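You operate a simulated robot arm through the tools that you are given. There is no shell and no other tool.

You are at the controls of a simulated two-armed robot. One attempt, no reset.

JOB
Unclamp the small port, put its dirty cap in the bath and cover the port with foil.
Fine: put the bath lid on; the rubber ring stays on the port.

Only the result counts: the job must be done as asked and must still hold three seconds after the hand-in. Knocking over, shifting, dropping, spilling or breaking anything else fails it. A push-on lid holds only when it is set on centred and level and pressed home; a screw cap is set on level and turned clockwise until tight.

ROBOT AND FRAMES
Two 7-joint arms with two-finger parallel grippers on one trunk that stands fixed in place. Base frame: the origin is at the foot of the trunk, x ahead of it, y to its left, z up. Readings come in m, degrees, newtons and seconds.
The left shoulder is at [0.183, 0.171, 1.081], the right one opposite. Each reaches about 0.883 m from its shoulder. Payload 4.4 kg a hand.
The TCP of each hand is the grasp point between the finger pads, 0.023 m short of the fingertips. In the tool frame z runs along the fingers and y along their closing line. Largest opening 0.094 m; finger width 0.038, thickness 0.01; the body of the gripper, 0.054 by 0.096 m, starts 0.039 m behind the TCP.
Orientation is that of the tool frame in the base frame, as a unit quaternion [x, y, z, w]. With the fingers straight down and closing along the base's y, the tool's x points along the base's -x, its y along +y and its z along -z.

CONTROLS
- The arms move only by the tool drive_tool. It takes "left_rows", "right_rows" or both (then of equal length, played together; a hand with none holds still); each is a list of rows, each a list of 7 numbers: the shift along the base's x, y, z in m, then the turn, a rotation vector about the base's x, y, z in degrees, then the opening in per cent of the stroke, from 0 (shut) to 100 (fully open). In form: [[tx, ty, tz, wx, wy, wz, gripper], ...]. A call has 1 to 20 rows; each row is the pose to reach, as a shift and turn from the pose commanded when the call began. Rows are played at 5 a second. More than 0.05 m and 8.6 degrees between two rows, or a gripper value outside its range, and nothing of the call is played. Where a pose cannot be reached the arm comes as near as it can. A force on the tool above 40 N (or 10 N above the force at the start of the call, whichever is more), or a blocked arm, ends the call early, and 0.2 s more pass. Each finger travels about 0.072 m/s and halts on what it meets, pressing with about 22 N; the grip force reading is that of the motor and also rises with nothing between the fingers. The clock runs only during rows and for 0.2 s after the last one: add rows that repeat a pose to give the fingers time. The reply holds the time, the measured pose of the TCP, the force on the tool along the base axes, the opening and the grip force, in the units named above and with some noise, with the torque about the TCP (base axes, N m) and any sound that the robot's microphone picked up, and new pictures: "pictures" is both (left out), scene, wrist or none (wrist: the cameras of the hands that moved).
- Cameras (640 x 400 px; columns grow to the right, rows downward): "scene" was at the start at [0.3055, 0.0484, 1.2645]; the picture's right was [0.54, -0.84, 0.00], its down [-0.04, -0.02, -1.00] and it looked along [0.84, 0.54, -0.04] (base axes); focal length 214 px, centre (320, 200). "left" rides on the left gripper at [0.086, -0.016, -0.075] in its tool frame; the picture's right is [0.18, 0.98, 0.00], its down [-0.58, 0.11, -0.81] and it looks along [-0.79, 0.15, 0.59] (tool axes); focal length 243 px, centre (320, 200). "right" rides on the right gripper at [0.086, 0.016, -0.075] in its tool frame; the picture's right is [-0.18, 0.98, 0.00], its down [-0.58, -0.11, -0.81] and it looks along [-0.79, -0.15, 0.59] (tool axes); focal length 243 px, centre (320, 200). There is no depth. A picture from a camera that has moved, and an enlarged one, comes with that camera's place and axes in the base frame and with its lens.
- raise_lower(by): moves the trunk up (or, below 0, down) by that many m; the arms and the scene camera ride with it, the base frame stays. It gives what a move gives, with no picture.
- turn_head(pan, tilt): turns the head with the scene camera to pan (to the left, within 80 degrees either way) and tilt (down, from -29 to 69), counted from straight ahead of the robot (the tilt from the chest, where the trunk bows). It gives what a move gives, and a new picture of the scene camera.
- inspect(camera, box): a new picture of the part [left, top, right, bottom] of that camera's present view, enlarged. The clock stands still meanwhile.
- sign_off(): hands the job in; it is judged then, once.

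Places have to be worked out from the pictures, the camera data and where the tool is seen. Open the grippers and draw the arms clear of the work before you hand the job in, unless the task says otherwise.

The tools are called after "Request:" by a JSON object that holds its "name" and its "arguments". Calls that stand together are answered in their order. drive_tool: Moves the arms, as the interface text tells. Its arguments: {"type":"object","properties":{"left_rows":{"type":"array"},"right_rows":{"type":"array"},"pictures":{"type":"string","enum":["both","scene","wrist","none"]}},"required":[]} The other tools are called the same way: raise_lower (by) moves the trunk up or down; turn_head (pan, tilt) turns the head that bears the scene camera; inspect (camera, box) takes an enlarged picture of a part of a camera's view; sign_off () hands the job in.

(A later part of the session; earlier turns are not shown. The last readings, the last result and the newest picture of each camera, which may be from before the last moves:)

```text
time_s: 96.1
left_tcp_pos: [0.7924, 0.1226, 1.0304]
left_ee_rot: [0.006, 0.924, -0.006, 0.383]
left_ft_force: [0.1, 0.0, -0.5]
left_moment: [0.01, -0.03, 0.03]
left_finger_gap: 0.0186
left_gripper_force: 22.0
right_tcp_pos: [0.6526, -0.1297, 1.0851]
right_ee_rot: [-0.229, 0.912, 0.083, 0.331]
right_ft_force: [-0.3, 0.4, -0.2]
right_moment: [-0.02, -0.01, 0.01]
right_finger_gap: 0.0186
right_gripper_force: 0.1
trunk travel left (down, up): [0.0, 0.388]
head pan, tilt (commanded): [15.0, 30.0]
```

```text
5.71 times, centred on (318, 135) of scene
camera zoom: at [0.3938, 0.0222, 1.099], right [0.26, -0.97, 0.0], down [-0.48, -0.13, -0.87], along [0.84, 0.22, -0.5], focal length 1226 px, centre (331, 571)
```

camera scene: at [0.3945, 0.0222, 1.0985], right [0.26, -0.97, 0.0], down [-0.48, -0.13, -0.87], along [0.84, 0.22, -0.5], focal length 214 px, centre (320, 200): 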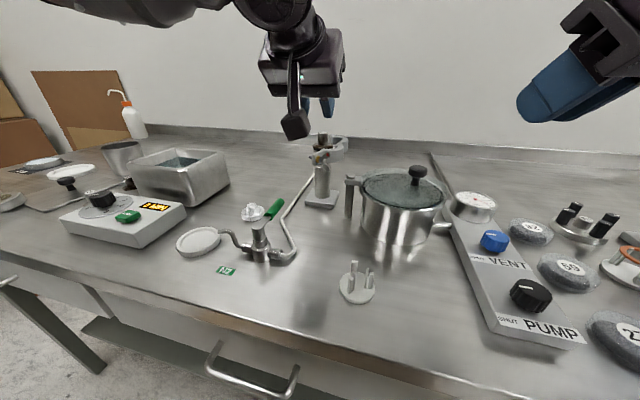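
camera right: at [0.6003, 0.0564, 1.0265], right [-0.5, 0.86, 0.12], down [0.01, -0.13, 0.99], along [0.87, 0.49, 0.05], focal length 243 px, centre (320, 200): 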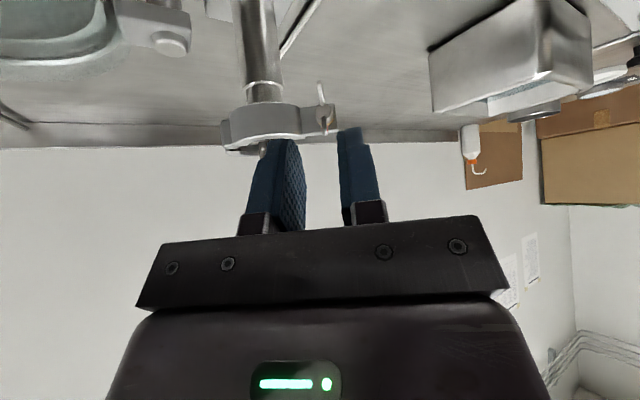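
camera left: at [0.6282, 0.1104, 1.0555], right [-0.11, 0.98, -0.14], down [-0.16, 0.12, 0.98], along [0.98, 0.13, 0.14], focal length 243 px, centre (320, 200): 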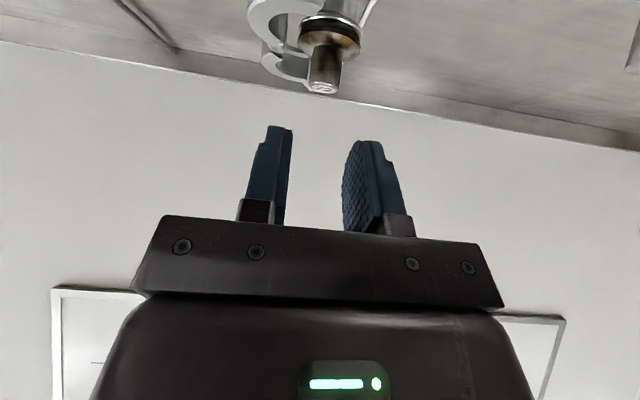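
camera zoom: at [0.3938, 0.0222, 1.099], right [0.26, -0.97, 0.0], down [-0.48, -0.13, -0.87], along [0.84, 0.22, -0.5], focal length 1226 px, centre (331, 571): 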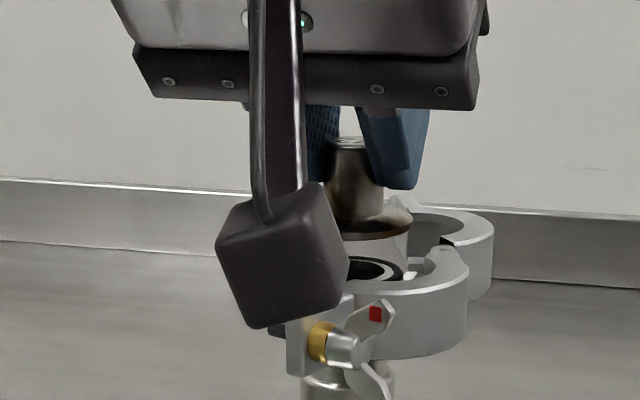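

The cap came off cleanly; the black ring stays seated on the port. I lift higher, carry the cap leftward to the front of the bath, and turn the head there.

Request:
{"name": "drive_tool", "arguments": {"left_rows": [[0, 0, 0.025, 0, 0, 0, 10], [0, 0, 0.05, 0, 0, 0, 10], [-0.005, 0, 0.075, 0, 0, 0, 10], [-0.02, 0.02, 0.095, 0, 0, 0, 10], [-0.04, 0.05, 0.1, 0, 0, 0, 10], [-0.06, 0.085, 0.1, 0, 0, 0, 10], [-0.08, 0.12, 0.1, 0, 0, 0, 10], [-0.09, 0.155, 0.1, 0, 0, 0, 10], [-0.1, 0.19, 0.1, 0, 0, 0, 10], [-0.1, 0.2, 0.1, 0, 0, 0, 10]], "pictures": "none"}}

Request:
{"name": "turn_head", "arguments": {"pan": 45, "tilt": 32}}

Request:
{"name": "inspect", "arguments": {"camera": "scene", "box": [200, 130, 420, 270]}}

```text
time_s: 98.3
left_tcp_pos: [0.6925, 0.3243, 1.1314]
left_ee_rot: [0.008, 0.924, -0.007, 0.383]
left_ft_force: [-0.2, 0.1, -1.0]
left_moment: [0.02, 0.03, -0.01]
left_finger_gap: 0.0186
left_gripper_force: 21.6
right_tcp_pos: [0.653, -0.1295, 1.0852]
right_ee_rot: [-0.228, 0.912, 0.082, 0.331]
right_ft_force: [0.3, -0.3, 0.1]
right_moment: [0.03, 0.02, -0.01]
right_finger_gap: 0.019
right_gripper_force: 0.0
trunk travel left (down, up): [0.0, 0.388]
head pan, tilt (commanded): [15.0, 30.0]
```

```text
time_s: 99.2
left_tcp_pos: [0.6933, 0.3217, 1.1314]
left_ee_rot: [0.007, 0.923, -0.006, 0.384]
left_ft_force: [-0.7, 0.1, -1.0]
left_moment: [-0.03, 0.0, -0.03]
left_finger_gap: 0.0185
left_gripper_force: 21.5
right_tcp_pos: [0.6527, -0.1291, 1.0856]
right_ee_rot: [-0.228, 0.912, 0.082, 0.331]
right_ft_force: [-0.2, -0.1, -0.2]
right_moment: [0.0, -0.02, 0.04]
right_finger_gap: 0.0187
right_gripper_force: 0.0
trunk travel left (down, up): [0.0, 0.388]
head pan, tilt (commanded): [45.0, 32.0]
camera scene: at [0.3699, 0.062, 1.0958], right [0.71, -0.71, 0.0], down [-0.38, -0.37, -0.85], along [0.6, 0.6, -0.53], focal length 214 px, centre (320, 200)
```

scene: 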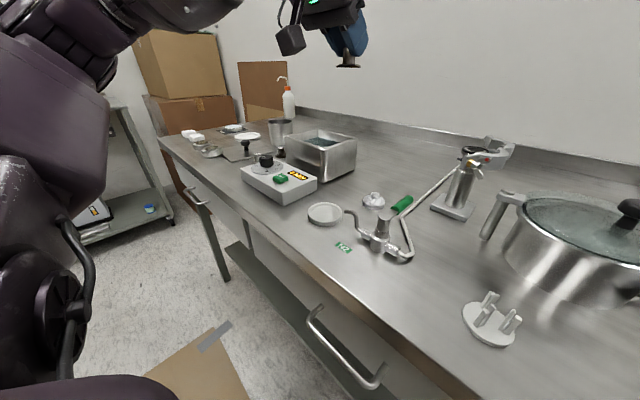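

```text
2.86 times, centred on (310, 200) of scene
camera zoom: at [0.3699, 0.062, 1.0958], right [0.71, -0.71, 0.0], down [-0.38, -0.37, -0.85], along [0.6, 0.6, -0.53], focal length 613 px, centre (349, 200)
```

zoom: 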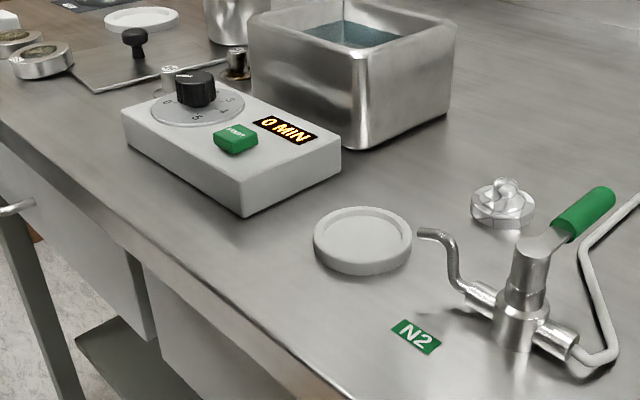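

The cap is still well held. I level the hand to fingers-down and move to a viewing pose above the front of the bath so the wrist camera can measure the bath opening.

Request:
{"name": "drive_tool", "arguments": {"left_rows": [[-0.013, 0.013, 0.007, 0, 7.5, 0, 10], [-0.026, 0.026, 0.014, 0, 15, 0, 10], [-0.039, 0.039, 0.02, 0, 22.5, 0, 10], [-0.052, 0.052, 0.026, 0, 30, 0, 10], [-0.063, 0.065, 0.033, 0, 37.5, 0, 10], [-0.073, 0.078, 0.039, 0, 45, 0, 10]], "pictures": "both"}}

Request:
{"name": "inspect", "arguments": {"camera": "left", "box": [180, 0, 640, 220]}}

```text
time_s: 100.6
left_tcp_pos: [0.6193, 0.4017, 1.1706]
left_ee_rot: [0.005, 1.0, -0.008, 0.001]
left_ft_force: [-0.7, 0.2, 0.3]
left_moment: [-0.01, -0.03, 0.0]
left_finger_gap: 0.0188
left_gripper_force: 22.1
right_tcp_pos: [0.6524, -0.1291, 1.0853]
right_ee_rot: [-0.228, 0.912, 0.083, 0.332]
right_ft_force: [-0.1, -0.7, 0.1]
right_moment: [0.0, 0.0, 0.02]
right_finger_gap: 0.0188
right_gripper_force: 0.0
trunk travel left (down, up): [0.0, 0.388]
head pan, tilt (commanded): [45.0, 32.0]
camera scene: at [0.3688, 0.0614, 1.0964], right [0.71, -0.71, 0.0], down [-0.37, -0.37, -0.85], along [0.6, 0.6, -0.53], focal length 214 px, centre (320, 200)
camera left: at [0.5309, 0.3866, 1.2461], right [-0.18, 0.98, -0.02], down [0.58, 0.12, 0.81], along [0.8, 0.13, -0.59], focal length 243 px, centre (320, 200)
```

scene: 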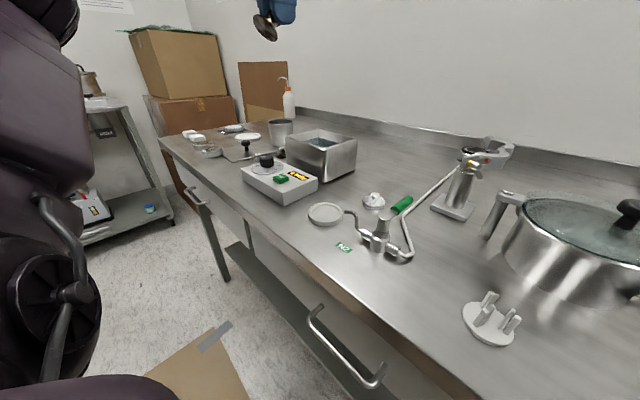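
left: 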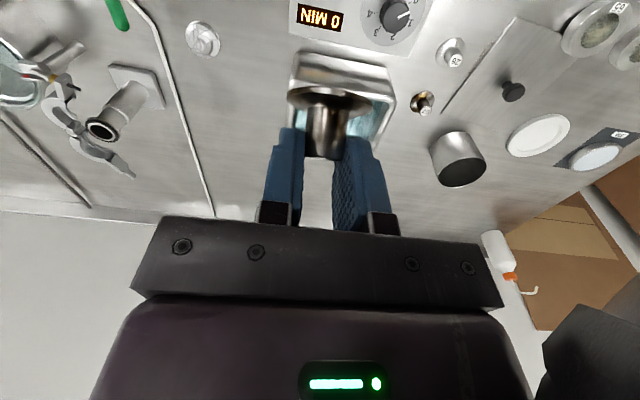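

```text
1.39 times, centred on (410, 110) of left
camera zoom: at [0.5309, 0.3866, 1.2461], right [-0.18, 0.98, -0.02], down [0.58, 0.12, 0.81], along [0.8, 0.13, -0.59], focal length 338 px, centre (195, 325)
```

zoom: 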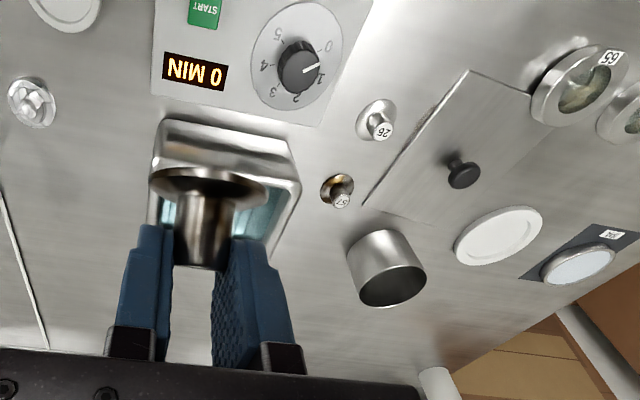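

The cap hides the bath opening from here. I shift 0.15 m toward −y so that the bath appears beside the hand in the wrist view.

Request:
{"name": "drive_tool", "arguments": {"left_rows": [[0.01, -0.04, 0, 0, 0, 0, 10], [0.02, -0.08, 0, 0, 0, 0, 10], [0.03, -0.12, 0, 0, 0, 0, 10], [0.04, -0.15, 0, 0, 0, 0, 10]], "pictures": "none"}}

Request:
{"name": "inspect", "arguments": {"camera": "left", "box": [360, 0, 640, 175]}}

Request:
{"name": "inspect", "arguments": {"camera": "scene", "box": [230, 110, 390, 210]}}

```text
time_s: 101.6
left_tcp_pos: [0.6602, 0.2495, 1.1685]
left_ee_rot: [0.005, 1.0, -0.009, 0.001]
left_ft_force: [0.3, 0.2, -0.6]
left_moment: [0.03, 0.02, -0.05]
left_finger_gap: 0.0187
left_gripper_force: 21.6
right_tcp_pos: [0.6534, -0.1309, 1.0845]
right_ee_rot: [-0.228, 0.912, 0.083, 0.331]
right_ft_force: [-0.5, -0.6, -0.5]
right_moment: [0.03, 0.0, -0.02]
right_finger_gap: 0.0187
right_gripper_force: 0.1
trunk travel left (down, up): [0.0, 0.388]
head pan, tilt (commanded): [45.0, 32.0]
```

```text
2.29 times, centred on (500, 88) of left
camera zoom: at [0.5733, 0.2362, 1.2439], right [-0.18, 0.98, -0.02], down [0.58, 0.12, 0.81], along [0.79, 0.13, -0.59], focal length 555 px, centre (-91, 457)
```

zoom: 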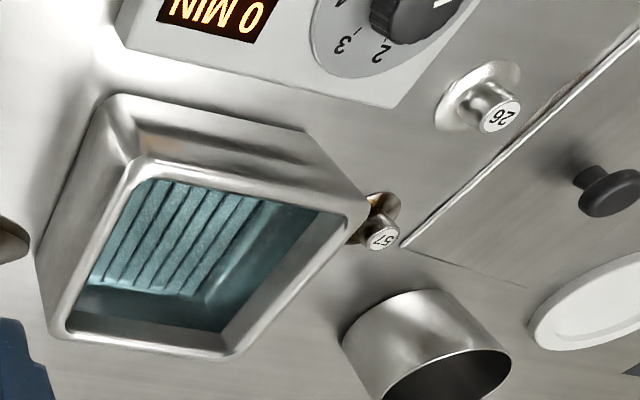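

```text
4.00 times, centred on (310, 160) of scene
camera zoom: at [0.3701, 0.0618, 1.0957], right [0.71, -0.71, 0.0], down [-0.38, -0.37, -0.85], along [0.6, 0.6, -0.53], focal length 858 px, centre (360, 360)
```

zoom: 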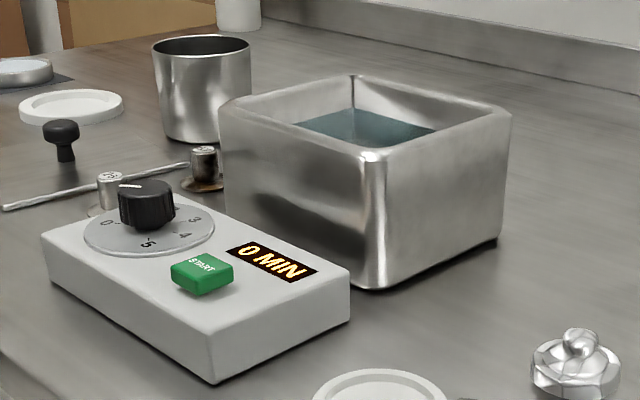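

Triangulated bath: outer x 0.696–0.811, y 0.375–0.510, rim z≈0.944, bench z≈0.865, opening centre ≈ (0.754, 0.4425). I carry the cap above the opening with the hand pitched 20°.

Request:
{"name": "drive_tool", "arguments": {"left_rows": [[0.01, 0.04, 0, 0, -3, 0, 10], [0.02, 0.08, 0, 0, -6, 0, 10], [0.03, 0.12, -0.005, 0, -9, 0, 10], [0.045, 0.15, -0.02, 0, -12, 0, 10], [0.06, 0.17, -0.045, 0, -15, 0, 10], [0.075, 0.185, -0.07, 0, -18, 0, 10], [0.09, 0.193, -0.095, 0, -20, 0, 10], [0.105, 0.193, -0.1185, 0, -20, 0, 10]], "pictures": "both"}}

Request:
{"name": "inspect", "arguments": {"camera": "scene", "box": [230, 90, 390, 190]}}

```text
time_s: 103.4
left_tcp_pos: [0.7646, 0.4447, 1.0512]
left_ee_rot: [0.006, 0.984, -0.008, 0.175]
left_ft_force: [-0.6, -0.7, 0.0]
left_moment: [-0.04, -0.05, -0.02]
left_finger_gap: 0.0185
left_gripper_force: 22.1
right_tcp_pos: [0.6536, -0.128, 1.0833]
right_ee_rot: [-0.228, 0.912, 0.083, 0.331]
right_ft_force: [0.7, 0.6, -0.6]
right_moment: [0.03, 0.01, -0.01]
right_finger_gap: 0.0188
right_gripper_force: 0.0
trunk travel left (down, up): [0.0, 0.388]
head pan, tilt (commanded): [45.0, 32.0]
camera scene: at [0.3701, 0.0623, 1.0956], right [0.71, -0.71, 0.0], down [-0.38, -0.37, -0.85], along [0.6, 0.6, -0.53], focal length 214 px, centre (320, 200)
camera left: at [0.6571, 0.4311, 1.0911], right [-0.16, 0.98, -0.08], down [0.27, 0.12, 0.96], along [0.95, 0.13, -0.28], focal length 243 px, centre (320, 200)
```

scene: 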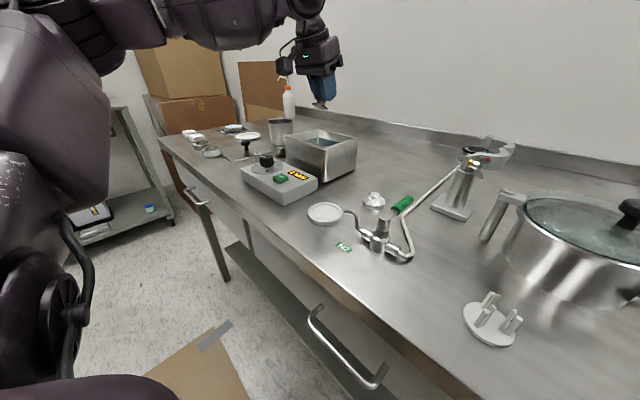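
left: 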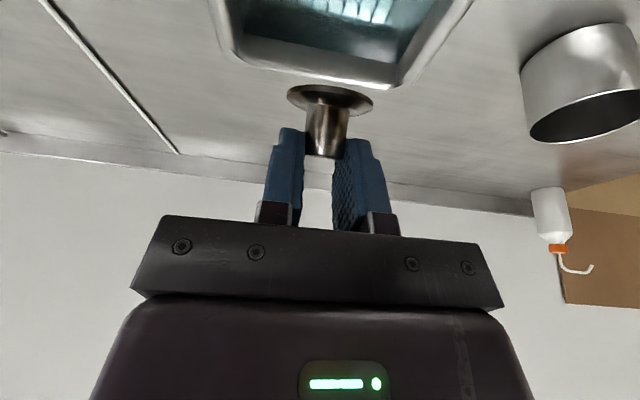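

```text
4.00 times, centred on (310, 140) of scene
camera zoom: at [0.3701, 0.0623, 1.0956], right [0.71, -0.71, 0.0], down [-0.38, -0.37, -0.85], along [0.6, 0.6, -0.53], focal length 858 px, centre (360, 440)
```

zoom: 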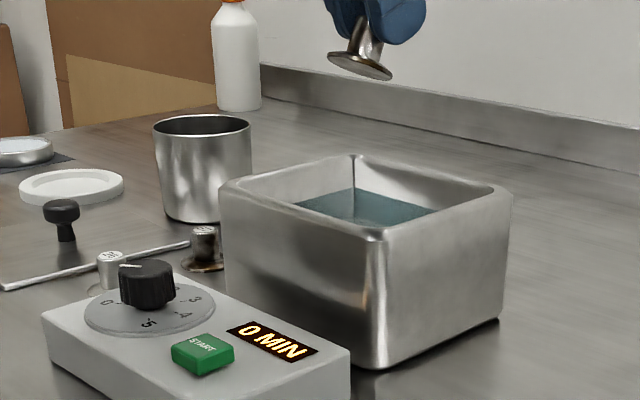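

The cap hangs right over the opening. I lower it slowly and vertically into the bath until it is just above the floor.

Request:
{"name": "drive_tool", "arguments": {"left_rows": [[0, -0.001, -0.02, 0, 0, 0, 10], [0, -0.002, -0.04, 0, 0, 0, 10], [0, -0.002, -0.06, 0, 0, 0, 10], [0, -0.002, -0.075, 0, 0, 0, 10], [0, -0.002, -0.085, 0, 0, 0, 10], [0, -0.002, -0.095, 0, 0, 0, 10], [0, -0.002, -0.103, 0, 0, 0, 10], [0, -0.002, -0.11, 0, 0, 0, 10], [0, -0.002, -0.116, 0, 0, 0, 10], [0, -0.002, -0.122, 0, 0, 0, 10]], "pictures": "both"}}

Request:
{"name": "inspect", "arguments": {"camera": "scene", "box": [230, 90, 390, 190]}}

```text
time_s: 105.6
left_tcp_pos: [0.7658, 0.4424, 0.9301]
left_ee_rot: [0.005, 0.984, -0.007, 0.175]
left_ft_force: [0.9, -1.2, 0.8]
left_moment: [0.02, 0.01, 0.02]
left_finger_gap: 0.0185
left_gripper_force: 21.8
right_tcp_pos: [0.6528, -0.1306, 1.0853]
right_ee_rot: [-0.228, 0.912, 0.082, 0.331]
right_ft_force: [1.5, -0.4, 0.6]
right_moment: [0.0, 0.01, -0.03]
right_finger_gap: 0.0191
right_gripper_force: 0.1
trunk travel left (down, up): [0.0, 0.388]
head pan, tilt (commanded): [45.0, 32.0]
camera scene: at [0.3697, 0.0621, 1.0959], right [0.71, -0.71, 0.0], down [-0.37, -0.37, -0.85], along [0.6, 0.6, -0.53], focal length 214 px, centre (320, 200)
camera left: at [0.6571, 0.4284, 0.9699], right [-0.16, 0.98, -0.08], down [0.27, 0.12, 0.96], along [0.95, 0.13, -0.28], focal length 243 px, centre (320, 200)
```

scene: 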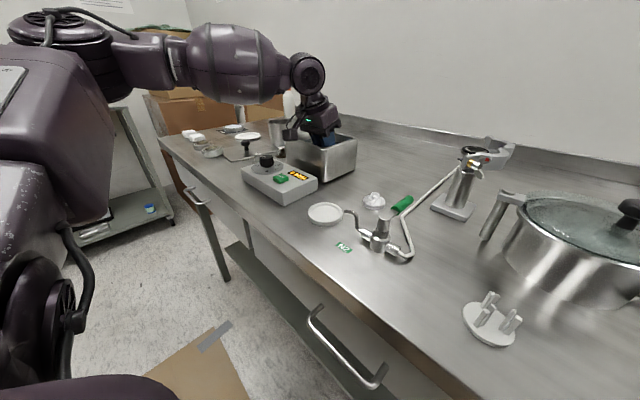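
left: 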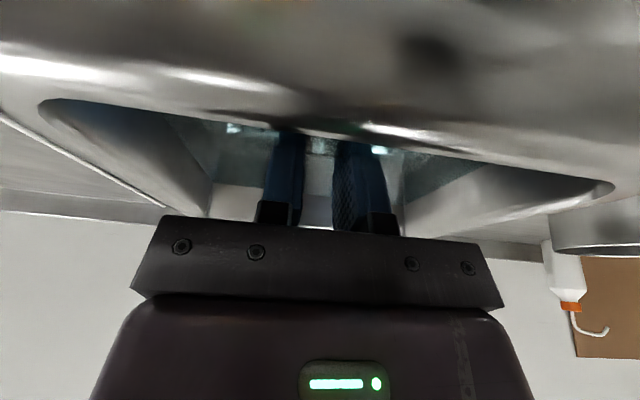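

```text
4.00 times, centred on (310, 140) of scene
camera zoom: at [0.3697, 0.0621, 1.0959], right [0.71, -0.71, 0.0], down [-0.37, -0.37, -0.85], along [0.6, 0.6, -0.53], focal length 858 px, centre (360, 440)
```

zoom: 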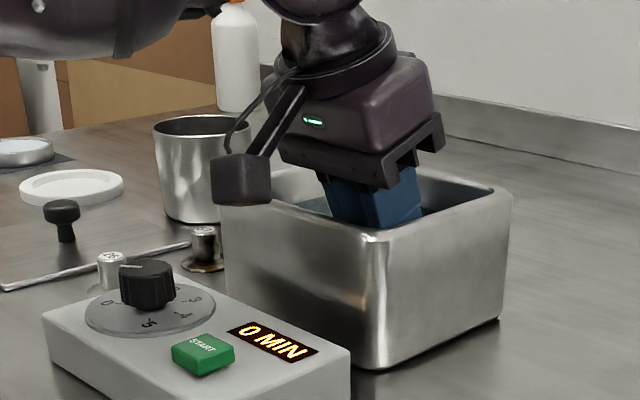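

Inside the bath at TCP z 0.930 with no contact yet. I go down another 13 mm in small steps until the cap touches the floor, then release.

Request:
{"name": "drive_tool", "arguments": {"left_rows": [[0, 0, -0.004, 0, 0, 0, 10], [0, 0, -0.008, 0, 0, 0, 10], [0, 0, -0.011, 0, 0, 0, 10], [0, 0, -0.013, 0, 0, 0, 10]], "pictures": "none"}}

```text
time_s: 106.6
left_tcp_pos: [0.7636, 0.4405, 0.9226]
left_ee_rot: [0.006, 0.984, -0.007, 0.18]
left_ft_force: [2.4, 2.9, 34.9]
left_moment: [0.11, -0.29, 0.01]
left_finger_gap: 0.0191
left_gripper_force: 22.1
right_tcp_pos: [0.6493, -0.1298, 1.0875]
right_ee_rot: [-0.228, 0.912, 0.082, 0.333]
right_ft_force: [0.2, -0.4, 0.4]
right_moment: [-0.01, -0.02, 0.0]
right_finger_gap: 0.0189
right_gripper_force: 0.1
trunk travel left (down, up): [0.0, 0.388]
head pan, tilt (commanded): [45.0, 32.0]
```

The cap touched the floor (35 N upward). I ease up 6 mm, open the fingers, and withdraw straight up.

Request:
{"name": "drive_tool", "arguments": {"left_rows": [[0, 0, 0.004, 0, 0, 0, 10], [0, 0, 0.006, 0, 0, 0, 10], [0, 0, 0.006, 0, 0, 0, 24], [0, 0, 0.006, 0, 0, 0, 35], [0, 0, 0.006, 0, 0, 0, 45], [0, 0, 0.02, 0, 0, 0, 45], [0, 0, 0.04, 0, 0, 0, 45], [0, 0, 0.065, 0, 0, 0, 45], [0, 0, 0.095, 0, 0, 0, 45], [0, 0, 0.13, 0, 0, 0, 45], [-0.02, -0.02, 0.17, 0, 0, 0, 45], [-0.04, -0.04, 0.2, 0, 0, 0, 45]], "pictures": "both"}}

Request:
{"name": "inspect", "arguments": {"camera": "scene", "box": [230, 110, 390, 210]}}

Request:
{"name": "inspect", "arguments": {"camera": "left", "box": [200, 0, 440, 110]}}

```text
time_s: 109.2
left_tcp_pos: [0.7243, 0.4013, 1.1156]
left_ee_rot: [0.005, 0.984, -0.006, 0.176]
left_ft_force: [0.4, -0.2, -0.5]
left_moment: [-0.03, -0.03, 0.01]
left_finger_gap: 0.0422
left_gripper_force: 0.0
right_tcp_pos: [0.6512, -0.1301, 1.0866]
right_ee_rot: [-0.228, 0.912, 0.083, 0.332]
right_ft_force: [-0.5, 0.4, -0.6]
right_moment: [-0.04, -0.01, -0.02]
right_finger_gap: 0.0189
right_gripper_force: 0.0
trunk travel left (down, up): [0.0, 0.388]
head pan, tilt (commanded): [45.0, 32.0]
camera scene: at [0.3693, 0.0619, 1.0961], right [0.71, -0.71, 0.0], down [-0.37, -0.37, -0.85], along [0.6, 0.6, -0.53], focal length 214 px, centre (320, 200)
camera left: at [0.616, 0.3873, 1.1568], right [-0.16, 0.98, -0.08], down [0.27, 0.12, 0.96], along [0.95, 0.13, -0.28], focal length 243 px, centre (320, 200)
```

scene: 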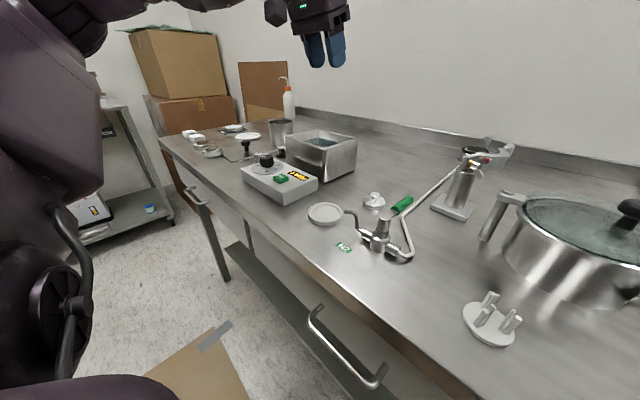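
left: 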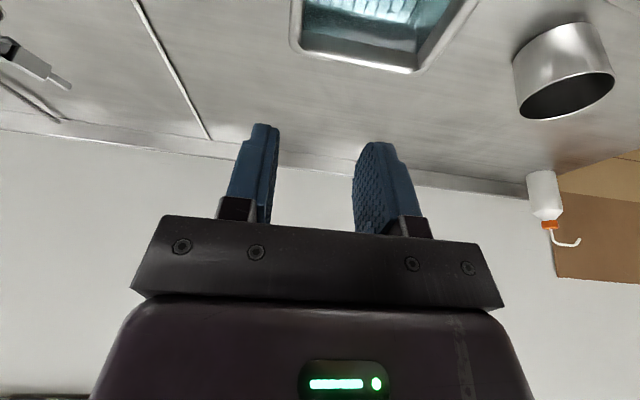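

```text
4.00 times, centred on (310, 160) of scene
camera zoom: at [0.3693, 0.0619, 1.0961], right [0.71, -0.71, 0.0], down [-0.37, -0.37, -0.85], along [0.6, 0.6, -0.53], focal length 858 px, centre (360, 360)
```

zoom: 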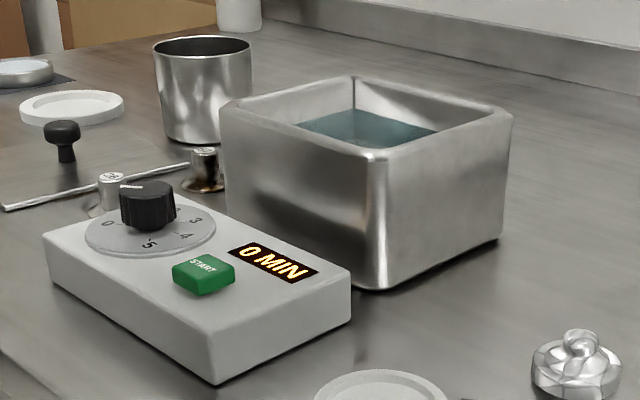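

```text
2.67 times, centred on (320, 55) of left
camera zoom: at [0.616, 0.3873, 1.1568], right [-0.16, 0.98, -0.08], down [0.27, 0.12, 0.96], along [0.95, 0.13, -0.28], focal length 647 px, centre (320, 587)
```

zoom: 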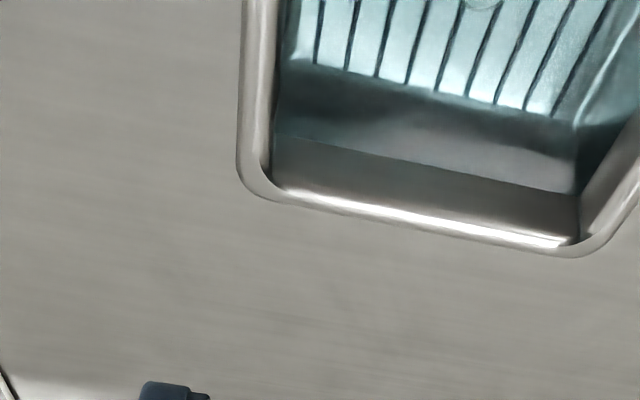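

The bath shows no spill and the cap is released. I level the hand and move left to look straight into the bath and at the lid plate with the black knob.

Request:
{"name": "drive_tool", "arguments": {"left_rows": [[-0.03, 0.02, 0.01, 0, 3.5, 0, 60], [-0.06, 0.04, 0.02, 0, 7, 0, 80], [-0.09, 0.06, 0.03, 0, 10.5, 0, 100], [-0.12, 0.08, 0.04, 0, 14, 0, 100], [-0.145, 0.1, 0.045, 0, 17.5, 0, 100], [-0.164, 0.119, 0.045, 0, 20, 0, 100]], "pictures": "wrist"}}

Request:
{"name": "inspect", "arguments": {"camera": "left", "box": [200, 40, 360, 180]}}

Request:
{"name": "inspect", "arguments": {"camera": "left", "box": [300, 0, 620, 200]}}

```text
time_s: 110.6
left_tcp_pos: [0.56, 0.5229, 1.1609]
left_ee_rot: [0.004, 1.0, -0.009, 0.001]
left_ft_force: [-0.5, 0.7, 0.0]
left_moment: [-0.01, -0.01, 0.04]
left_finger_gap: 0.0939
left_gripper_force: 0.1
right_tcp_pos: [0.6535, -0.1292, 1.0852]
right_ee_rot: [-0.227, 0.912, 0.081, 0.331]
right_ft_force: [0.5, 0.7, 0.4]
right_moment: [-0.01, -0.01, -0.01]
right_finger_gap: 0.0191
right_gripper_force: 0.0
trunk travel left (down, up): [0.0, 0.388]
head pan, tilt (commanded): [45.0, 32.0]
camera left: at [0.4725, 0.5087, 1.235], right [-0.18, 0.98, -0.02], down [0.58, 0.12, 0.81], along [0.79, 0.13, -0.59], focal length 243 px, centre (320, 200)
```

left: 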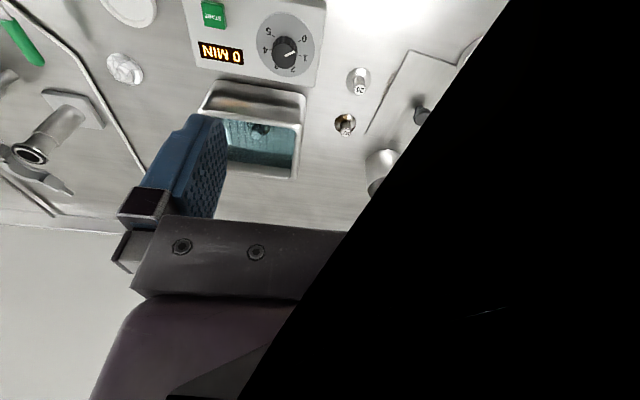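

```text
2.86 times, centred on (280, 110) of left
camera zoom: at [0.4725, 0.5087, 1.235], right [-0.18, 0.98, -0.02], down [0.58, 0.12, 0.81], along [0.79, 0.13, -0.59], focal length 693 px, centre (434, 457)
```

zoom: 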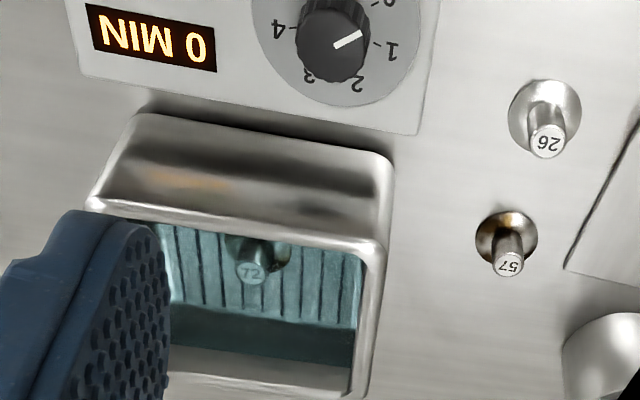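

```text
2.00 times, centred on (460, 100) of left
camera zoom: at [0.4725, 0.5087, 1.235], right [-0.18, 0.98, -0.02], down [0.58, 0.12, 0.81], along [0.79, 0.13, -0.59], focal length 485 px, centre (40, 400)
```

zoom: 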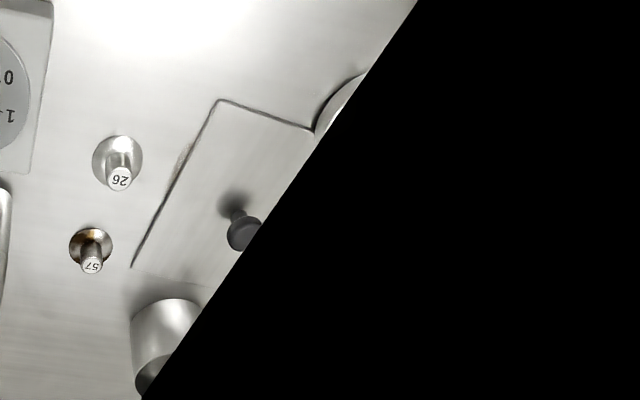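

The cap 72 stands at the bottom of the bath. Now the lid: its knob is at roughly (0.68, 0.71, 0.885) and the plate seems turned ~90° relative to the bath. I pan the head left for a closer view.

Request:
{"name": "turn_head", "arguments": {"pan": 62, "tilt": 25}}

Request:
{"name": "inspect", "arguments": {"camera": "scene", "box": [240, 110, 440, 235]}}

```text
time_s: 111.4
left_tcp_pos: [0.5609, 0.5223, 1.1602]
left_ee_rot: [0.005, 1.0, -0.008, 0.002]
left_ft_force: [-0.1, 0.4, -0.1]
left_moment: [0.01, 0.03, -0.01]
left_finger_gap: 0.0937
left_gripper_force: 0.1
right_tcp_pos: [0.6526, -0.1294, 1.0845]
right_ee_rot: [-0.228, 0.912, 0.082, 0.33]
right_ft_force: [-0.5, -0.6, -0.2]
right_moment: [-0.01, -0.03, 0.01]
right_finger_gap: 0.0189
right_gripper_force: 0.0
trunk travel left (down, up): [0.0, 0.388]
head pan, tilt (commanded): [62.0, 25.0]
camera scene: at [0.3498, 0.0801, 1.1069], right [0.88, -0.47, 0.0], down [-0.2, -0.37, -0.91], along [0.43, 0.8, -0.42], focal length 214 px, centre (320, 200)
```

scene: 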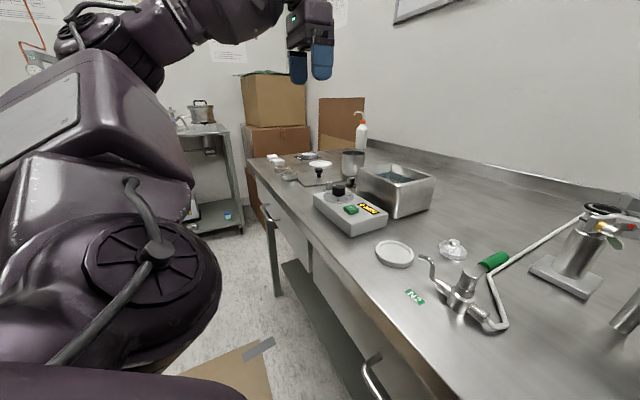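

```text
3.20 times, centred on (340, 172) of scene
camera zoom: at [0.3498, 0.0801, 1.1069], right [0.88, -0.47, 0.0], down [-0.2, -0.37, -0.91], along [0.43, 0.8, -0.42], focal length 686 px, centre (256, 288)
```

zoom: 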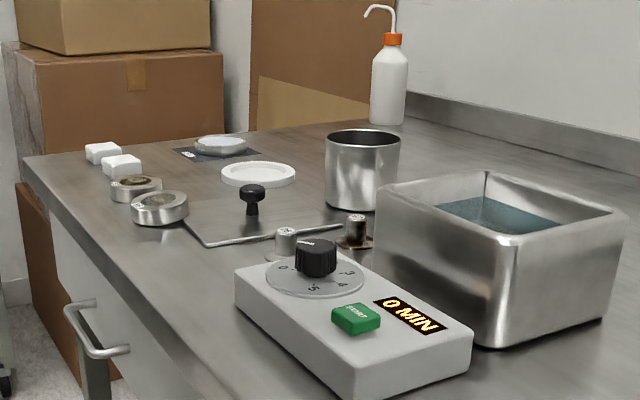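

The lid lies flat with its knob ≈ (0.681, 0.709), long side roughly along x (needs about −84° of turn to fit the bath). I approach with the left hand yawed 45° and tilted 40° outward, opening ready for the knob.

Request:
{"name": "drive_tool", "arguments": {"left_rows": [[0.006, 0.017, 0.0, 2, -4.7, 5.4, 80], [0.012, 0.034, -0.005, 3.9, -9.5, 10.8, 60], [0.02, 0.051, -0.015, 5.9, -14.2, 16.2, 55], [0.03, 0.068, -0.035, 7.9, -18.9, 21.5, 55], [0.04, 0.085, -0.06, 9.8, -23.7, 26.9, 55], [0.05, 0.102, -0.085, 11.8, -28.4, 32.3, 55], [0.06, 0.119, -0.11, 13.7, -33.2, 37.7, 55], [0.07, 0.136, -0.13, 15.7, -37.9, 43.1, 55]], "pictures": "both"}}

Request:
{"name": "inspect", "arguments": {"camera": "left", "box": [200, 0, 440, 150]}}

Request:
{"name": "inspect", "arguments": {"camera": "scene", "box": [240, 110, 440, 235]}}

```text
time_s: 113.2
left_tcp_pos: [0.6302, 0.6577, 1.03]
left_ee_rot: [-0.354, 0.87, 0.126, 0.32]
left_ft_force: [-1.3, 0.3, 1.4]
left_moment: [0.05, -0.01, 0.01]
left_finger_gap: 0.0519
left_gripper_force: 0.1
right_tcp_pos: [0.6539, -0.1288, 1.0854]
right_ee_rot: [-0.228, 0.912, 0.082, 0.331]
right_ft_force: [0.2, 0.7, -0.2]
right_moment: [0.02, -0.02, 0.01]
right_finger_gap: 0.0187
right_gripper_force: 0.0
trunk travel left (down, up): [0.0, 0.388]
head pan, tilt (commanded): [62.0, 25.0]
camera scene: at [0.3499, 0.0802, 1.1068], right [0.88, -0.47, 0.0], down [-0.2, -0.37, -0.91], along [0.43, 0.8, -0.42], focal length 214 px, centre (320, 200)
camera left: at [0.5592, 0.5667, 1.0322], right [-0.78, 0.61, -0.13], down [-0.14, 0.03, 0.99], along [0.61, 0.79, 0.06], focal length 243 px, centre (320, 200)
```

scene: 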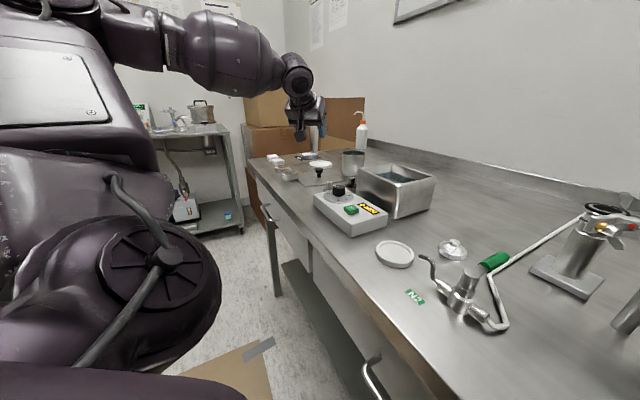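
left: 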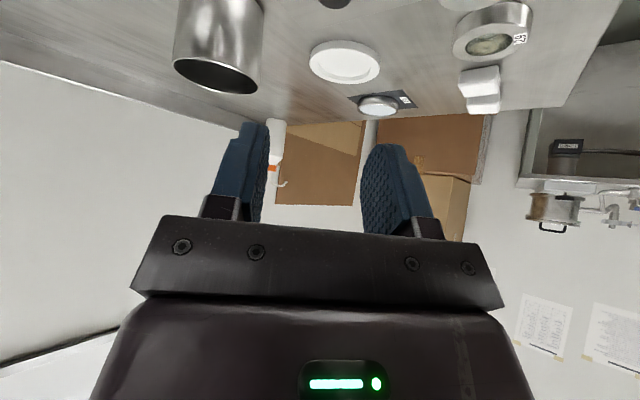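

```text
2.67 times, centred on (320, 75) of left
camera zoom: at [0.5592, 0.5667, 1.0322], right [-0.78, 0.61, -0.13], down [-0.14, 0.03, 0.99], along [0.61, 0.79, 0.06], focal length 647 px, centre (320, 533)
```

zoom: 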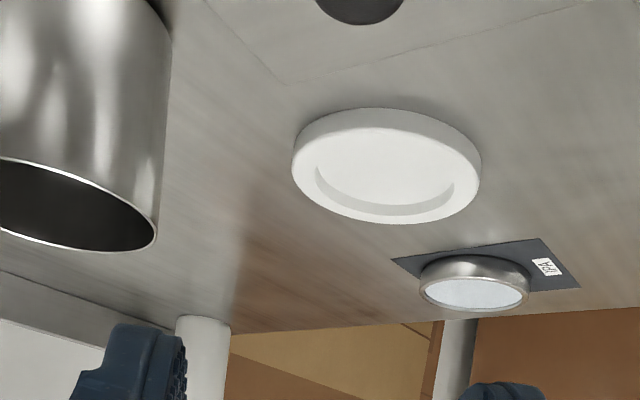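

```text
3.20 times, centred on (340, 172) of scene
camera zoom: at [0.3499, 0.0802, 1.1068], right [0.88, -0.47, 0.0], down [-0.2, -0.37, -0.91], along [0.43, 0.8, -0.42], focal length 686 px, centre (256, 288)
```

zoom: 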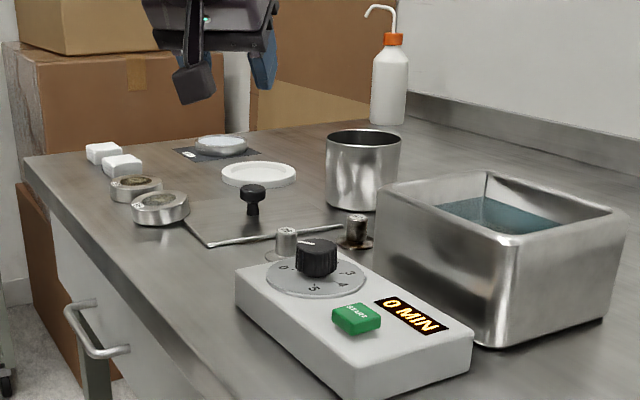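

The knob line of sight agrees with (0.681, 0.709). I descend to 4 cm above the grasp and check.

Request:
{"name": "drive_tool", "arguments": {"left_rows": [[0.01, 0.01, -0.025, 0, 0, 0, 55], [0.02, 0.02, -0.05, 0, 0, 0, 55], [0.03, 0.03, -0.07, 0, 0, 0, 55], [0.035, 0.0355, -0.085, 0, 0, 0, 55]], "pictures": "none"}}

Request:
{"name": "inspect", "arguments": {"camera": "left", "box": [200, 0, 440, 150]}}

Request:
{"name": "inspect", "arguments": {"camera": "scene", "box": [260, 130, 380, 205]}}

```text
time_s: 114.2
left_tcp_pos: [0.6675, 0.6922, 0.9464]
left_ee_rot: [-0.353, 0.87, 0.125, 0.32]
left_ft_force: [-0.2, 0.4, 0.6]
left_moment: [0.01, 0.0, -0.01]
left_finger_gap: 0.0517
left_gripper_force: 0.0
right_tcp_pos: [0.6529, -0.1288, 1.0846]
right_ee_rot: [-0.228, 0.912, 0.082, 0.331]
right_ft_force: [0.2, -0.3, 0.0]
right_moment: [0.01, -0.02, -0.03]
right_finger_gap: 0.0188
right_gripper_force: 0.0
trunk travel left (down, up): [0.0, 0.388]
head pan, tilt (commanded): [62.0, 25.0]
```

```text
2.67 times, centred on (320, 75) of left
camera zoom: at [0.5952, 0.6017, 0.9467], right [-0.78, 0.61, -0.13], down [-0.14, 0.03, 0.99], along [0.61, 0.79, 0.06], focal length 647 px, centre (320, 533)
```

zoom: 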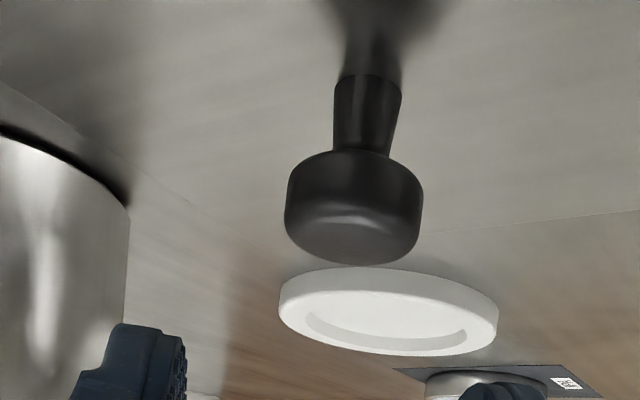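

```text
5.33 times, centred on (320, 168) of scene
camera zoom: at [0.3498, 0.0803, 1.1069], right [0.88, -0.47, 0.0], down [-0.2, -0.37, -0.91], along [0.43, 0.8, -0.42], focal length 1144 px, centre (320, 373)
```

zoom: 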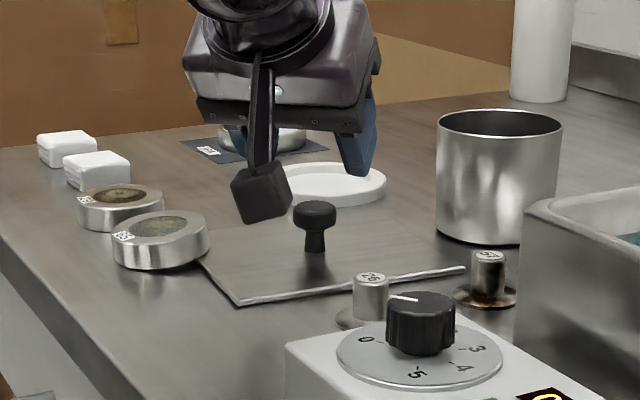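

The mushroom knob (⌀≈30 mm, cap centre z≈0.89) is clearly seen, about 6 mm to one side of the hand's mid-plane. I correct, lower around it and close.

Request:
{"name": "drive_tool", "arguments": {"left_rows": [[0.004, 0.012, -0.015, 0, 0, 0, 55], [0.008, 0.016, -0.03, 0, 0, 0, 55], [0.0117, 0.0205, -0.048, 0, 0, 0, 55]], "pictures": "none"}}

Request:
{"name": "inspect", "arguments": {"camera": "left", "box": [200, 20, 440, 170]}}

Request:
{"name": "inspect", "arguments": {"camera": "scene", "box": [260, 130, 380, 205]}}

```text
time_s: 115.0
left_tcp_pos: [0.6784, 0.7126, 0.8978]
left_ee_rot: [-0.353, 0.87, 0.126, 0.32]
left_ft_force: [0.2, -0.1, -0.3]
left_moment: [-0.03, 0.0, -0.02]
left_finger_gap: 0.0516
left_gripper_force: 0.1
right_tcp_pos: [0.6527, -0.1297, 1.0845]
right_ee_rot: [-0.228, 0.912, 0.082, 0.332]
right_ft_force: [-1.0, -1.3, -0.3]
right_moment: [-0.01, -0.02, 0.04]
right_finger_gap: 0.0188
right_gripper_force: 0.1
trunk travel left (down, up): [0.0, 0.388]
head pan, tilt (commanded): [62.0, 25.0]
```

```text
2.67 times, centred on (320, 95) of left
camera zoom: at [0.6063, 0.6224, 0.8993], right [-0.78, 0.61, -0.13], down [-0.14, 0.03, 0.99], along [0.61, 0.79, 0.06], focal length 647 px, centre (320, 480)
```

zoom: 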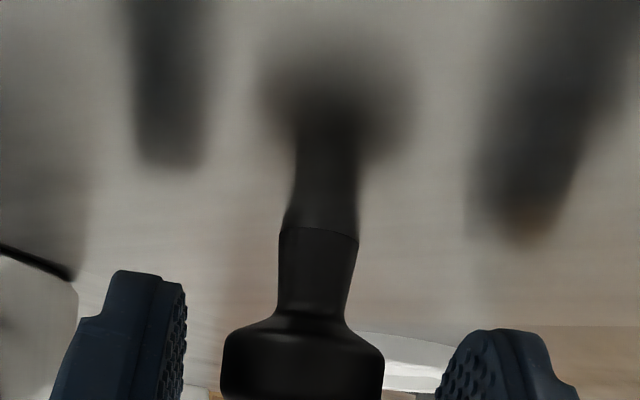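

```text
5.33 times, centred on (320, 168) of scene
camera zoom: at [0.35, 0.0801, 1.1068], right [0.88, -0.47, 0.0], down [-0.2, -0.37, -0.91], along [0.43, 0.8, -0.42], focal length 1144 px, centre (320, 373)
```

zoom: 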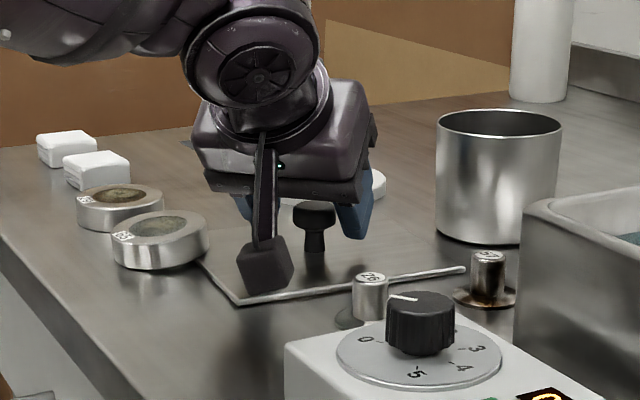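

The knob is centred between the pads at the right height. I close on it and then lift the lid a few centimetres.

Request:
{"name": "drive_tool", "arguments": {"left_rows": [[0, 0, 0, 0, 0, 0, 40], [0, 0, 0, 0, 0, 0, 28], [0, 0, 0, 0, 0, 0, 15], [0, 0, 0, 0, 0, 0, 15], [0, 0, 0.005, 0, 0, 0, 15], [0, 0, 0.015, 0, 0, 0, 15], [0, 0, 0.03, 0, 0, 0, 15]], "pictures": "none"}}

Request:
{"name": "inspect", "arguments": {"camera": "scene", "box": [260, 130, 380, 205]}}

Request:
{"name": "inspect", "arguments": {"camera": "left", "box": [160, 0, 480, 200]}}

```text
time_s: 116.6
left_tcp_pos: [0.6777, 0.7132, 0.9286]
left_ee_rot: [-0.354, 0.87, 0.126, 0.319]
left_ft_force: [0.8, -0.3, -1.5]
left_moment: [-0.03, -0.05, -0.01]
left_finger_gap: 0.0269
left_gripper_force: 22.3
right_tcp_pos: [0.6527, -0.1293, 1.0855]
right_ee_rot: [-0.228, 0.912, 0.082, 0.332]
right_ft_force: [0.1, 0.7, -0.6]
right_moment: [-0.01, 0.03, -0.02]
right_finger_gap: 0.0186
right_gripper_force: 0.1
trunk travel left (down, up): [0.0, 0.388]
head pan, tilt (commanded): [62.0, 25.0]
```

```text
5.33 times, centred on (320, 168) of scene
camera zoom: at [0.3497, 0.0802, 1.107], right [0.88, -0.47, 0.0], down [-0.2, -0.37, -0.91], along [0.43, 0.8, -0.42], focal length 1144 px, centre (320, 373)
```

zoom: 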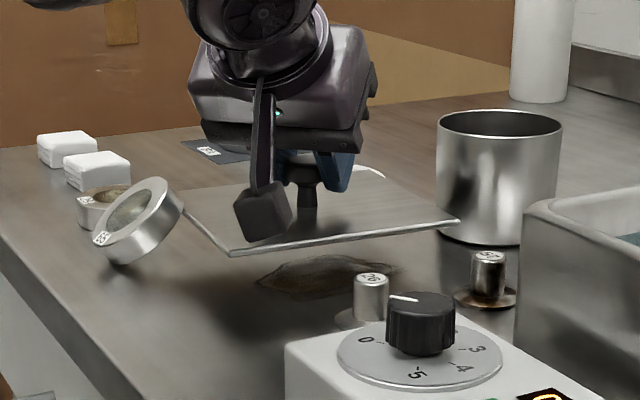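

```text
2.00 times, centred on (320, 100) of left
camera zoom: at [0.6057, 0.6228, 0.9296], right [-0.78, 0.61, -0.13], down [-0.13, 0.03, 0.99], along [0.61, 0.79, 0.06], focal length 485 px, centre (320, 400)
```

zoom: 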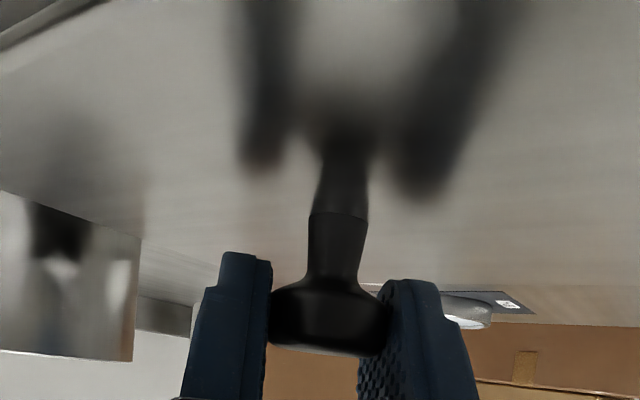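

The dish "65" was partly resting on the lid's corner and is being tipped. I lower the lid straight back down at once, slowly.

Request:
{"name": "drive_tool", "arguments": {"left_rows": [[0, 0, -0.004, 0, 0, 0, 15], [0, 0, -0.008, 0, 0, 0, 15], [0, 0, -0.012, 0, 0, 0, 15], [0, 0, -0.016, 0, 0, 0, 15], [0, 0, -0.02, 0, 0, 0, 15], [0, 0, -0.024, 0, 0, 0, 15], [0, 0, -0.028, 0, 0, 0, 15], [0, 0, -0.0295, 0, 0, 0, 15]], "pictures": "none"}}

Request:
{"name": "inspect", "arguments": {"camera": "scene", "box": [240, 130, 360, 205]}}

```text
time_s: 118.4
left_tcp_pos: [0.6779, 0.7133, 0.8989]
left_ee_rot: [-0.353, 0.87, 0.126, 0.32]
left_ft_force: [0.0, -1.1, -0.4]
left_moment: [0.13, 0.1, -0.01]
left_finger_gap: 0.0268
left_gripper_force: 21.9
right_tcp_pos: [0.6527, -0.1301, 1.0854]
right_ee_rot: [-0.228, 0.912, 0.082, 0.331]
right_ft_force: [0.2, -0.2, 0.5]
right_moment: [0.0, -0.04, 0.0]
right_finger_gap: 0.0188
right_gripper_force: 0.1
trunk travel left (down, up): [0.0, 0.388]
head pan, tilt (commanded): [62.0, 25.0]
```

```text
5.33 times, centred on (300, 168) of scene
camera zoom: at [0.3497, 0.0801, 1.107], right [0.88, -0.47, 0.0], down [-0.2, -0.37, -0.91], along [0.43, 0.8, -0.42], focal length 1144 px, centre (427, 373)
```

zoom: 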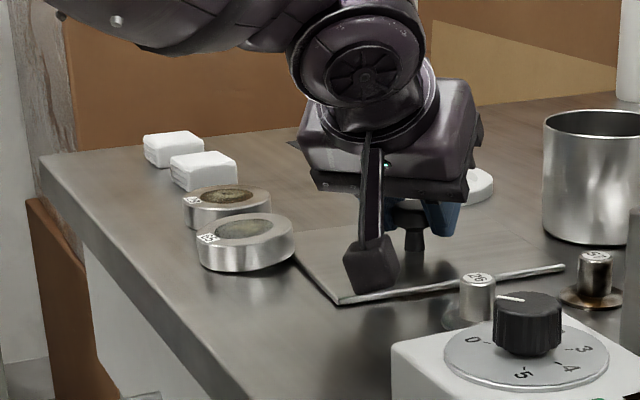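

The dish settled back flat, about 1.5 cm off its earlier spot and apparently now clear of the lid edge. I zoom in on the gap before doing anything else.

Request:
{"name": "inspect", "arguments": {"camera": "scene", "box": [265, 150, 329, 190]}}

Request:
{"name": "inspect", "arguments": {"camera": "left", "box": [400, 0, 640, 150]}}

```text
10.00 times, centred on (297, 170) of scene
camera zoom: at [0.3497, 0.0801, 1.107], right [0.88, -0.47, 0.0], down [-0.2, -0.37, -0.91], along [0.43, 0.8, -0.42], focal length 2145 px, centre (550, 500)
```

zoom: 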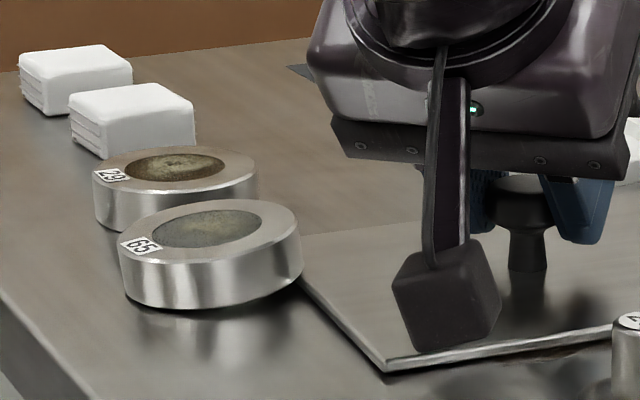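

```text
2.67 times, centred on (520, 75) of left
camera zoom: at [0.606, 0.6228, 0.9], right [-0.78, 0.61, -0.13], down [-0.14, 0.03, 0.99], along [0.61, 0.79, 0.06], focal length 647 px, centre (-213, 533)
```

zoom: 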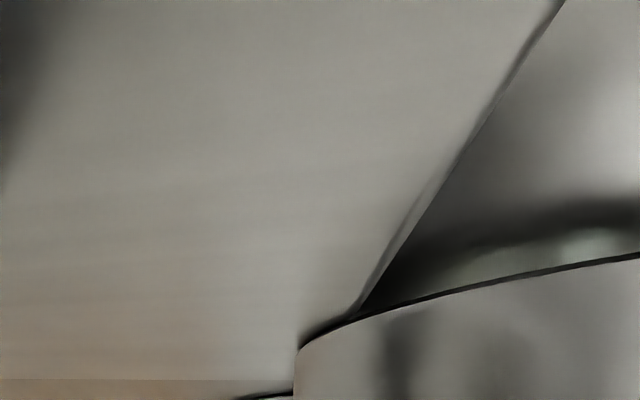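

The dish still rests with its rim on the lid's edge. I slide the lid flat along the bench: turning it −15° and moving a few mm to +x/−y draws its edge out from under the dish without lifting it.

Request:
{"name": "drive_tool", "arguments": {"left_rows": [[0.001, -0.002, 0.0005, 0, 0, -2.5, 15], [0.002, -0.004, 0.0005, 0, 0, -5, 15], [0.003, -0.006, 0.0005, 0, 0, -7.5, 15], [0.004, -0.008, 0.0005, 0, 0, -10, 15], [0.005, -0.009, 0.0005, 0, 0, -12.5, 15], [0.006, -0.01, 0.0005, 0, 0, -15, 15], [0.007, -0.012, 0.0005, 0, 0, -17.5, 15], [0.008, -0.014, 0.0005, 0, 0, -20, 15]], "pictures": "none"}}

Request:
{"name": "inspect", "arguments": {"camera": "scene", "box": [265, 150, 345, 200]}}

```text
time_s: 120.2
left_tcp_pos: [0.6862, 0.6999, 0.8994]
left_ee_rot: [-0.197, 0.918, 0.068, 0.337]
left_ft_force: [0.4, 0.8, -0.9]
left_moment: [0.02, 0.01, -0.02]
left_finger_gap: 0.0267
left_gripper_force: 22.4
right_tcp_pos: [0.6529, -0.1298, 1.0855]
right_ee_rot: [-0.229, 0.912, 0.082, 0.331]
right_ft_force: [0.8, 0.0, -0.3]
right_moment: [0.03, -0.01, 0.02]
right_finger_gap: 0.0188
right_gripper_force: 0.0
trunk travel left (down, up): [0.0, 0.388]
head pan, tilt (commanded): [62.0, 25.0]
```

```text
8.00 times, centred on (305, 175) of scene
camera zoom: at [0.3498, 0.0803, 1.1069], right [0.88, -0.47, 0.0], down [-0.2, -0.37, -0.91], along [0.43, 0.8, -0.42], focal length 1716 px, centre (440, 400)
```

zoom: 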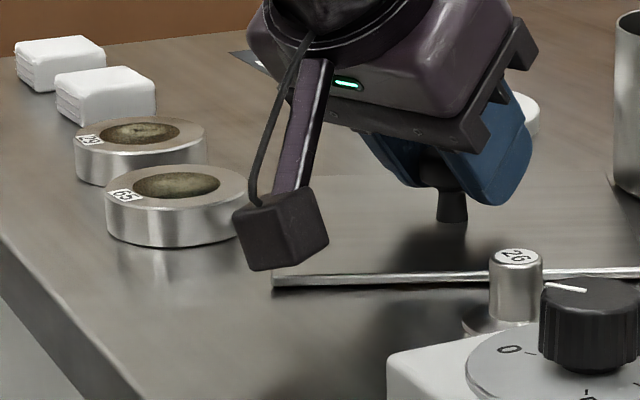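

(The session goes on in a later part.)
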